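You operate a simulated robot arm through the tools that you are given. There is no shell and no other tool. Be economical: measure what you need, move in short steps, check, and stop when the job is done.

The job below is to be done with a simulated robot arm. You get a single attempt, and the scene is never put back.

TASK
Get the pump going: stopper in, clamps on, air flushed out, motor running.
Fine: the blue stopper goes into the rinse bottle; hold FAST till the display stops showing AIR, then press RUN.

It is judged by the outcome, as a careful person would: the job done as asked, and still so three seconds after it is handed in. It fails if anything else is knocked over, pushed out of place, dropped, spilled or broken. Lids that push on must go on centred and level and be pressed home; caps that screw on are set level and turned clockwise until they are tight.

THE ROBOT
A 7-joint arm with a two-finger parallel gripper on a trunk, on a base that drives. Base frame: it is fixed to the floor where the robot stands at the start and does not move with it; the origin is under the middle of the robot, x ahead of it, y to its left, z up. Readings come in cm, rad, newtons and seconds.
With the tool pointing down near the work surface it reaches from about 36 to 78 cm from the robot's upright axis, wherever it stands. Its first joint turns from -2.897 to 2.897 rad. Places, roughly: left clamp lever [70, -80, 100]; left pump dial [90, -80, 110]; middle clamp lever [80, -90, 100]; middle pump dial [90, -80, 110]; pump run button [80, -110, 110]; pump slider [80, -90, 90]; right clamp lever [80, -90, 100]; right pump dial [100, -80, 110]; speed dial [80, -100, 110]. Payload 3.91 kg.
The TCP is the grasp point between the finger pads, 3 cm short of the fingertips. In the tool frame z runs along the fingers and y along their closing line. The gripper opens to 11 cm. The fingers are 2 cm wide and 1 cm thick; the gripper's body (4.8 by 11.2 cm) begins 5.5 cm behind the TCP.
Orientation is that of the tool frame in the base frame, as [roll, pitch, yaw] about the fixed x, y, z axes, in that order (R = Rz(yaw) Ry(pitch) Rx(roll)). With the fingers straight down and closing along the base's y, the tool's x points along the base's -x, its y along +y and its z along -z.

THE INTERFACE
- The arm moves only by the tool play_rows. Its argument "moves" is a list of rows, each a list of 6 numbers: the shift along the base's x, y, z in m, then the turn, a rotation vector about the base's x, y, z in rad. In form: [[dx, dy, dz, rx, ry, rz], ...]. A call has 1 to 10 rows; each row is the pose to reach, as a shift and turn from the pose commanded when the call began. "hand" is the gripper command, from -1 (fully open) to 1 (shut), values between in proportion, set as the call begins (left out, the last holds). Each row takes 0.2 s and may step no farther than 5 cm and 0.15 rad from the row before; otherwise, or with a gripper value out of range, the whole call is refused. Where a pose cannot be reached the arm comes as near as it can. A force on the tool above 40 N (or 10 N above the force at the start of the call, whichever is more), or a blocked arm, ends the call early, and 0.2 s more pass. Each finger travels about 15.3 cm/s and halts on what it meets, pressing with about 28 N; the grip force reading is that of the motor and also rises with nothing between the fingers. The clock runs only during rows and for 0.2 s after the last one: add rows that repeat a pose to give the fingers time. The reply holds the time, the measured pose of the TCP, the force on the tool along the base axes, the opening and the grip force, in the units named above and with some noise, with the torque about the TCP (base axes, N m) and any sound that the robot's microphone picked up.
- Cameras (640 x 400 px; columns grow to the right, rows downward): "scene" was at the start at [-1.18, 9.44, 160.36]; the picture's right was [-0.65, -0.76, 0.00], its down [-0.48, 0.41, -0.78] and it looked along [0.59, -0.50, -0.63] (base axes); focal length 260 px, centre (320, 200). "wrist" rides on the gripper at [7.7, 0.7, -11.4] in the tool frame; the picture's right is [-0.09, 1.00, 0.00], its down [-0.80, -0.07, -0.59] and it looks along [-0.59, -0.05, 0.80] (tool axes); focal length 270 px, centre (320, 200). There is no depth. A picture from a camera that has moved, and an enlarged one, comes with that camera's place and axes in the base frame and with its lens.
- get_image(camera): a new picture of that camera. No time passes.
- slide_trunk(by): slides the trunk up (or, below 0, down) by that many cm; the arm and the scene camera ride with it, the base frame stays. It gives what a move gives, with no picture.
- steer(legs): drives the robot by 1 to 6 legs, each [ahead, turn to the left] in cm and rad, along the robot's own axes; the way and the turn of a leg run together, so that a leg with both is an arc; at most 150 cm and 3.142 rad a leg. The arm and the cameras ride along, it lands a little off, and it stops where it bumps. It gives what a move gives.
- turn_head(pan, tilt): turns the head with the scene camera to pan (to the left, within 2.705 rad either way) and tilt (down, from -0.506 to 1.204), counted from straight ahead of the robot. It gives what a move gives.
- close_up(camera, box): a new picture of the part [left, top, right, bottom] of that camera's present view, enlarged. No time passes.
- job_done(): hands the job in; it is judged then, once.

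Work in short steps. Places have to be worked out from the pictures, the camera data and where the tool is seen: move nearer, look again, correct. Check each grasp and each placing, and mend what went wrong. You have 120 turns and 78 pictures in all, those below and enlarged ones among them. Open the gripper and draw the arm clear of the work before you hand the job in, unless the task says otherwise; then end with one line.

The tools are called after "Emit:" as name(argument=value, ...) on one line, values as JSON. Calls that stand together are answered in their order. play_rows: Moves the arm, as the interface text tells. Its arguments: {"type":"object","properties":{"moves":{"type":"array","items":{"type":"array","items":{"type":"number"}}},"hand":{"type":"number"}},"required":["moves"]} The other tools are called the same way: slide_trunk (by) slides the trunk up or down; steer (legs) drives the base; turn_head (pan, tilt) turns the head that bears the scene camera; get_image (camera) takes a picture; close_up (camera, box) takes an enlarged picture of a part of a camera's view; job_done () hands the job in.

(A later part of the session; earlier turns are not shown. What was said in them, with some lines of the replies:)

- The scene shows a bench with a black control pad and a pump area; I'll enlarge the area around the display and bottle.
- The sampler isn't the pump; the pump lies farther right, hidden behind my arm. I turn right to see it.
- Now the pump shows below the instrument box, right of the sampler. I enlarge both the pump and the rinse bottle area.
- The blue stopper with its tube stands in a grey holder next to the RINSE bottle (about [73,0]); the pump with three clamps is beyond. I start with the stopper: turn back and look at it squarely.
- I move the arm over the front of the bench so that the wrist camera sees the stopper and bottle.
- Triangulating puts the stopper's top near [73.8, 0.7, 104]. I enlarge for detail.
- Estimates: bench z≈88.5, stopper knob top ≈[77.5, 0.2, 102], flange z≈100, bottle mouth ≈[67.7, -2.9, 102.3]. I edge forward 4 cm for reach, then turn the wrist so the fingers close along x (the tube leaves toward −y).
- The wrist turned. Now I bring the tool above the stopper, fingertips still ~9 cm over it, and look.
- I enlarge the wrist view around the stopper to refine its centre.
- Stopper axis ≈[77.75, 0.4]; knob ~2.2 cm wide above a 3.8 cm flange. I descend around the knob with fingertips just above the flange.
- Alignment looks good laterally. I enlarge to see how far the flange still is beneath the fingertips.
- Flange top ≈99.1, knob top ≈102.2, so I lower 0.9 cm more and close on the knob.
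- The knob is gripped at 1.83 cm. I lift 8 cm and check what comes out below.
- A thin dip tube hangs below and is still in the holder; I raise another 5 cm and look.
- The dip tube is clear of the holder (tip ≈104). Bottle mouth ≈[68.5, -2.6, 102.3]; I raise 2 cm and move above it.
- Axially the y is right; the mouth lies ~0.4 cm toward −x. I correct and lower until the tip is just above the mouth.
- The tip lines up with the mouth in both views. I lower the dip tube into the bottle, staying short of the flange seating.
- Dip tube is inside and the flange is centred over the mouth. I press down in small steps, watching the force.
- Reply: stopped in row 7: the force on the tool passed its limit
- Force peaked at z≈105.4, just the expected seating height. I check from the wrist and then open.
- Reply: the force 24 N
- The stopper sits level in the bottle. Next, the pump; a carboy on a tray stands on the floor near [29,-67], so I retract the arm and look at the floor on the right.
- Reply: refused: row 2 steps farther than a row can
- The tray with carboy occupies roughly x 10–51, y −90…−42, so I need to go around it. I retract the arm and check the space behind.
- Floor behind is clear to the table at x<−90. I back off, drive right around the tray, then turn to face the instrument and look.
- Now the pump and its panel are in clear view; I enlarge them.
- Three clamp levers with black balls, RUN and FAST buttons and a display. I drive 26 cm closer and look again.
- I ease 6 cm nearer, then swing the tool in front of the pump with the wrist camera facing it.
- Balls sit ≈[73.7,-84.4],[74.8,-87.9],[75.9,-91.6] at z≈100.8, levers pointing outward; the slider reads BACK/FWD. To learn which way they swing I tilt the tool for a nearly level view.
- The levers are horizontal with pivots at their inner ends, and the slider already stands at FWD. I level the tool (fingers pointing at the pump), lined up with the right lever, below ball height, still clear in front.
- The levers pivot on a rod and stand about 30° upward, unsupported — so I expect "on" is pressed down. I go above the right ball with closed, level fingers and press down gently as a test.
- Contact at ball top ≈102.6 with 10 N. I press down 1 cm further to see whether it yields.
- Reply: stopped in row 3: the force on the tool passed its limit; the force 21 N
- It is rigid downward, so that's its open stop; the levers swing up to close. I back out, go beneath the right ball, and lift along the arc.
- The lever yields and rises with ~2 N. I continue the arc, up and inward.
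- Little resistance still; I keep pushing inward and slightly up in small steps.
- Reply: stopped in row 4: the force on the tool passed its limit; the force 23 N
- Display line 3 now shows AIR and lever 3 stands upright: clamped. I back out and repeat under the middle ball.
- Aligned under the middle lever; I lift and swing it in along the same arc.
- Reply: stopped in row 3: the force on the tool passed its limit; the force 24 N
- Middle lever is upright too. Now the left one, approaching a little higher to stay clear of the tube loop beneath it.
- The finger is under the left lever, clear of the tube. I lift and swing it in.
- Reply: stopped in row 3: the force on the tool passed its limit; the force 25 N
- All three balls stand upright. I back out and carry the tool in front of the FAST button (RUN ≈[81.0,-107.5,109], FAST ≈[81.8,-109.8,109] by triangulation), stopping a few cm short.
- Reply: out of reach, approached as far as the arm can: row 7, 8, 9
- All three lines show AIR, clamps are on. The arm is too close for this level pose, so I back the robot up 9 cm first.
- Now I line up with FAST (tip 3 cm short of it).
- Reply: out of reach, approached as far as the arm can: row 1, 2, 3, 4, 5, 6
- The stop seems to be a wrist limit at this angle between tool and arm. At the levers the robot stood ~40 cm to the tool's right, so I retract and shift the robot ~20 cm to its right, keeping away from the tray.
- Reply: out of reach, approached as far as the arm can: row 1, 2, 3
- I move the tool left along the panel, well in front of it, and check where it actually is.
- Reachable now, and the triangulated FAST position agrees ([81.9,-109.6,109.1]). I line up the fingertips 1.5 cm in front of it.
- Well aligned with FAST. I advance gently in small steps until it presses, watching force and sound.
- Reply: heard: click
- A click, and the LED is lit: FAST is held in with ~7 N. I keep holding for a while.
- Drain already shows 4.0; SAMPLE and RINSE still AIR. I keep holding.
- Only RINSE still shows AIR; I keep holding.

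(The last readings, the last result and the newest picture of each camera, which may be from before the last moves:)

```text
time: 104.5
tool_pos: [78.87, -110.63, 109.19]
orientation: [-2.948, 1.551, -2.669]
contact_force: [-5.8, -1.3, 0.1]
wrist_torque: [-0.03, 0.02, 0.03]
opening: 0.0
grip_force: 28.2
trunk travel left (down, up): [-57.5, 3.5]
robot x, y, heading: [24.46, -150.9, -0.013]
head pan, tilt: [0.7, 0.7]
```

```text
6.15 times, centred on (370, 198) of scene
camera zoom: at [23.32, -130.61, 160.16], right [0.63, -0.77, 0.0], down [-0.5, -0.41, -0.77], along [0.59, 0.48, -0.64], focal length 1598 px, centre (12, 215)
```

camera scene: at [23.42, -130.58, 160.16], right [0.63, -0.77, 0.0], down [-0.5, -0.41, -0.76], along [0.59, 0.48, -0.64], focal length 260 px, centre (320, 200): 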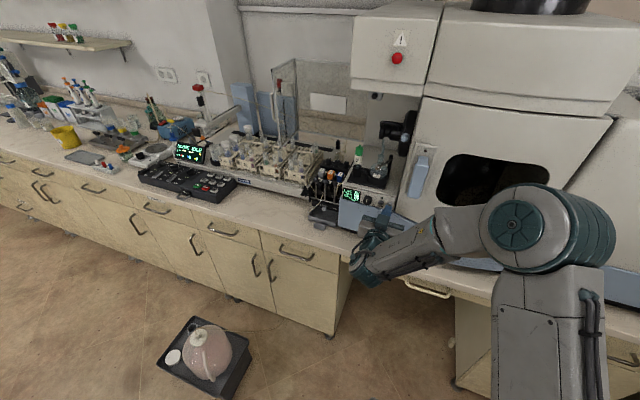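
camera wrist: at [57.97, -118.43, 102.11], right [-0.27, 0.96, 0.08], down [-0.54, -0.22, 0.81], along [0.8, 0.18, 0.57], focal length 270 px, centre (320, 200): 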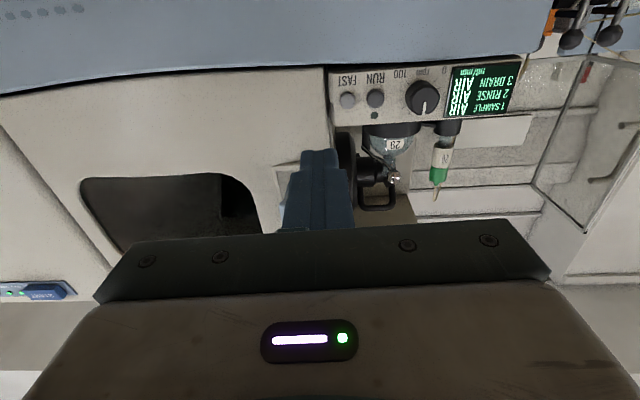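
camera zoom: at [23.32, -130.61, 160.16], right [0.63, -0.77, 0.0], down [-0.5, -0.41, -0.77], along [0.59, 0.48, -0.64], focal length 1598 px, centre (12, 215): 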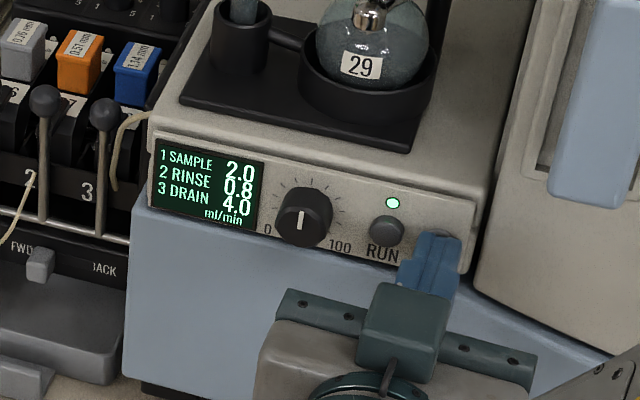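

All lines show flow, no AIR. I release FAST, shift to RUN and stop just short of it.

Emit:
play_rows(moves=[[-0.014, -0.004, 0, 0, 0, 0], [-0.028, -0.008, 0, 0, 0, 0], [-0.032, 0.005, 0, 0, 0, 0], [-0.0355, 0.018, 0, 0, 0, 0], [-0.022, 0.022, 0, 0, 0, 0], [-0.022, 0.022, 0, 0, 0, 0]])

Emit:
close_up(camera="wrist", box=[240, 80, 420, 220])

Emit:
close_up(camera="scene", box=[320, 165, 420, 230])

```text
time: 105.8
tool_pos: [76.75, -108.31, 109.05]
orientation: [-2.95, 1.547, -2.666]
contact_force: [0.2, 0.3, -0.2]
wrist_torque: [0.01, -0.03, 0.04]
opening: 0.0
grip_force: 27.6
trunk travel left (down, up): [-57.5, 3.5]
robot x, y, heading: [24.1, -151.17, -0.017]
head pan, tilt: [0.7, 0.7]
```

```text
2.86 times, centred on (330, 150) of wrist
camera zoom: at [65.54, -110.87, 101.51], right [-0.27, 0.96, 0.08], down [-0.54, -0.22, 0.81], along [0.8, 0.18, 0.57], focal length 772 px, centre (291, 343)
```

zoom: 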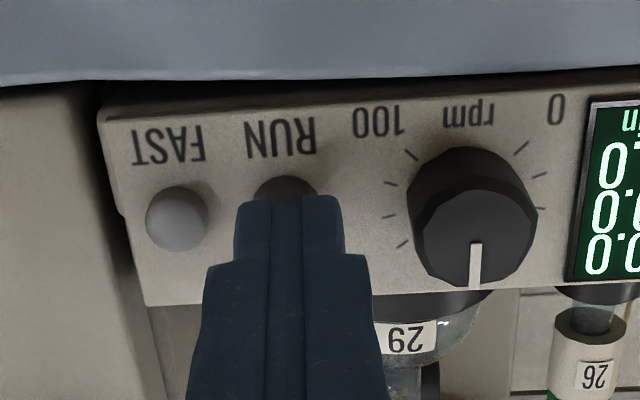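

```text
6.15 times, centred on (370, 198) of scene
camera zoom: at [23.42, -130.57, 160.15], right [0.63, -0.77, 0.0], down [-0.5, -0.41, -0.76], along [0.59, 0.48, -0.64], focal length 1598 px, centre (12, 215)
```

zoom: 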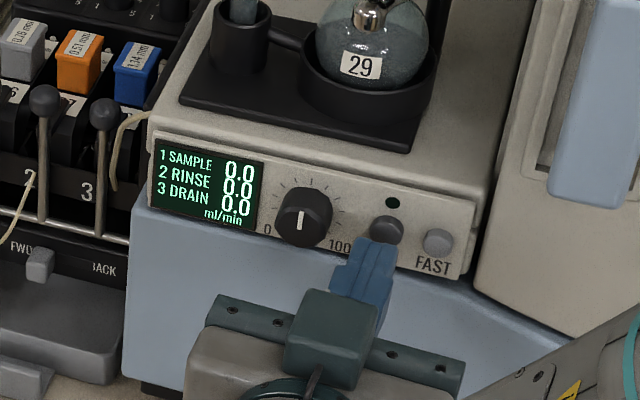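

FAST released, flow zero, AIR gone, finger centred on RUN. I press it once.

Emit:
play_rows(moves=[[0.006, 0.0018, 0, 0, 0, 0], [0.01, 0.003, 0, 0, 0, 0], [0.013, 0.0038, 0, 0, 0, 0], [0.015, 0.0044, 0, 0, 0, 0]])

```text
time: 106.8
tool_pos: [78.04, -107.87, 109.04]
orientation: [-2.946, 1.548, -2.663]
contact_force: [-11.2, -6.3, -2.6]
wrist_torque: [0.03, 0.07, -0.11]
opening: 0.0
grip_force: 27.6
trunk travel left (down, up): [-57.5, 3.5]
robot x, y, heading: [24.08, -151.31, -0.016]
head pan, tilt: [0.7, 0.7]
heard: click
```

It clicked; I withdraw straight back and check the display.

Emit:
play_rows(moves=[[-0.012, -0.0035, 0, 0, 0, 0], [-0.03, -0.009, 0, 0, 0, 0], [-0.065, -0.019, 0, 0, 0, 0], [-0.1, -0.029, 0, 0, 0, 0], [-0.13, -0.038, 0, 0, 0, 0]])

Emit:
close_up(camera="scene", box=[300, 150, 420, 240])

```text
time: 108.0
tool_pos: [65.22, -111.66, 109.04]
orientation: [-2.94, 1.551, -2.66]
contact_force: [-0.7, 0.2, 0.6]
wrist_torque: [-0.01, 0.02, 0.02]
opening: 0.0
grip_force: 28.6
trunk travel left (down, up): [-57.5, 3.5]
robot x, y, heading: [24.29, -151.07, -0.016]
head pan, tilt: [0.7, 0.7]
```

```text
4.44 times, centred on (360, 195) of scene
camera zoom: at [23.38, -130.57, 160.15], right [0.63, -0.77, 0.0], down [-0.5, -0.41, -0.76], along [0.59, 0.48, -0.64], focal length 1154 px, centre (142, 222)
```

zoom: 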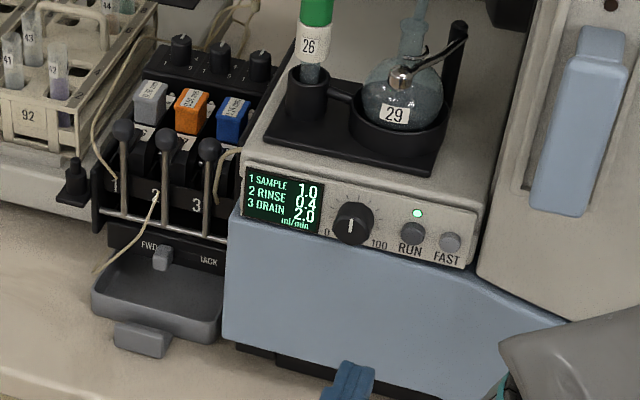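

Pump runs: flows 1.0/0.4/2.0, LED lit, clamps up. I open the gripper, retreat farther and check the bottle.

Emit:
play_rows(moves=[[-0.03, -0.009, 0.02, 0, 0, 0], [-0.05, -0.015, 0.04, 0, 0, 0], [-0.05, -0.015, 0.04, 0, 0, 0]], hand=-1)

Emit:
close_up(camera="scene", box=[120, 100, 240, 200])

Emit:
close_up(camera="scene", box=[300, 150, 420, 240])

```text
time: 108.8
tool_pos: [60.19, -113.23, 113.08]
orientation: [-2.953, 1.549, -2.674]
contact_force: [-1.2, 0.7, -0.3]
wrist_torque: [0.0, 0.02, 0.02]
opening: 11.0
grip_force: 0.1
trunk travel left (down, up): [-57.5, 3.5]
robot x, y, heading: [24.18, -150.8, -0.014]
head pan, tilt: [0.7, 0.7]
```

```text
4.00 times, centred on (180, 150) of scene
camera zoom: at [23.44, -130.57, 160.15], right [0.63, -0.77, 0.0], down [-0.5, -0.41, -0.76], along [0.59, 0.48, -0.64], focal length 1039 px, centre (880, 400)
```

zoom: 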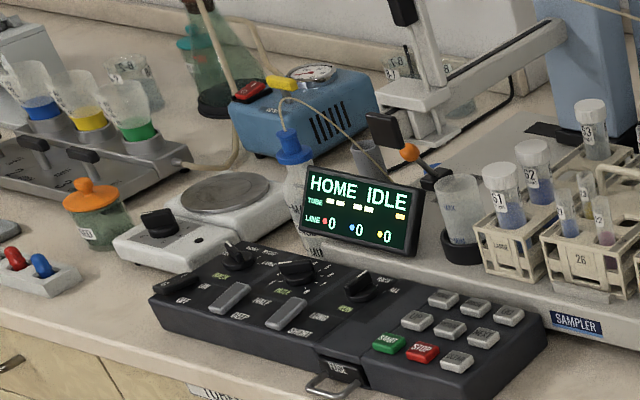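

```text
4.44 times, centred on (360, 195) of scene
camera zoom: at [23.44, -130.57, 160.15], right [0.63, -0.77, 0.0], down [-0.5, -0.41, -0.76], along [0.59, 0.48, -0.64], focal length 1154 px, centre (142, 222)
```

zoom: 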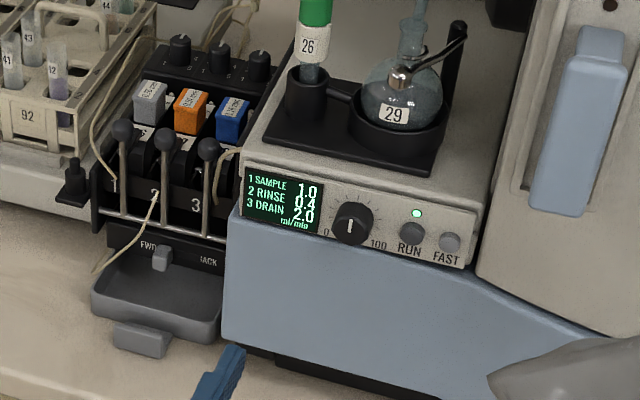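

The stopper sits upright in the rinse bottle, the clamps are on, the display shows flow with no AIR, and the pump is running. I hand it in.

Emit:
job_done()

```text
The job is handed in.
```

The pump is running: the stopper is in the rinse bottle, all three clamps are on, the air is flushed out with FAST, and RUN is on with all three lines showing flow.
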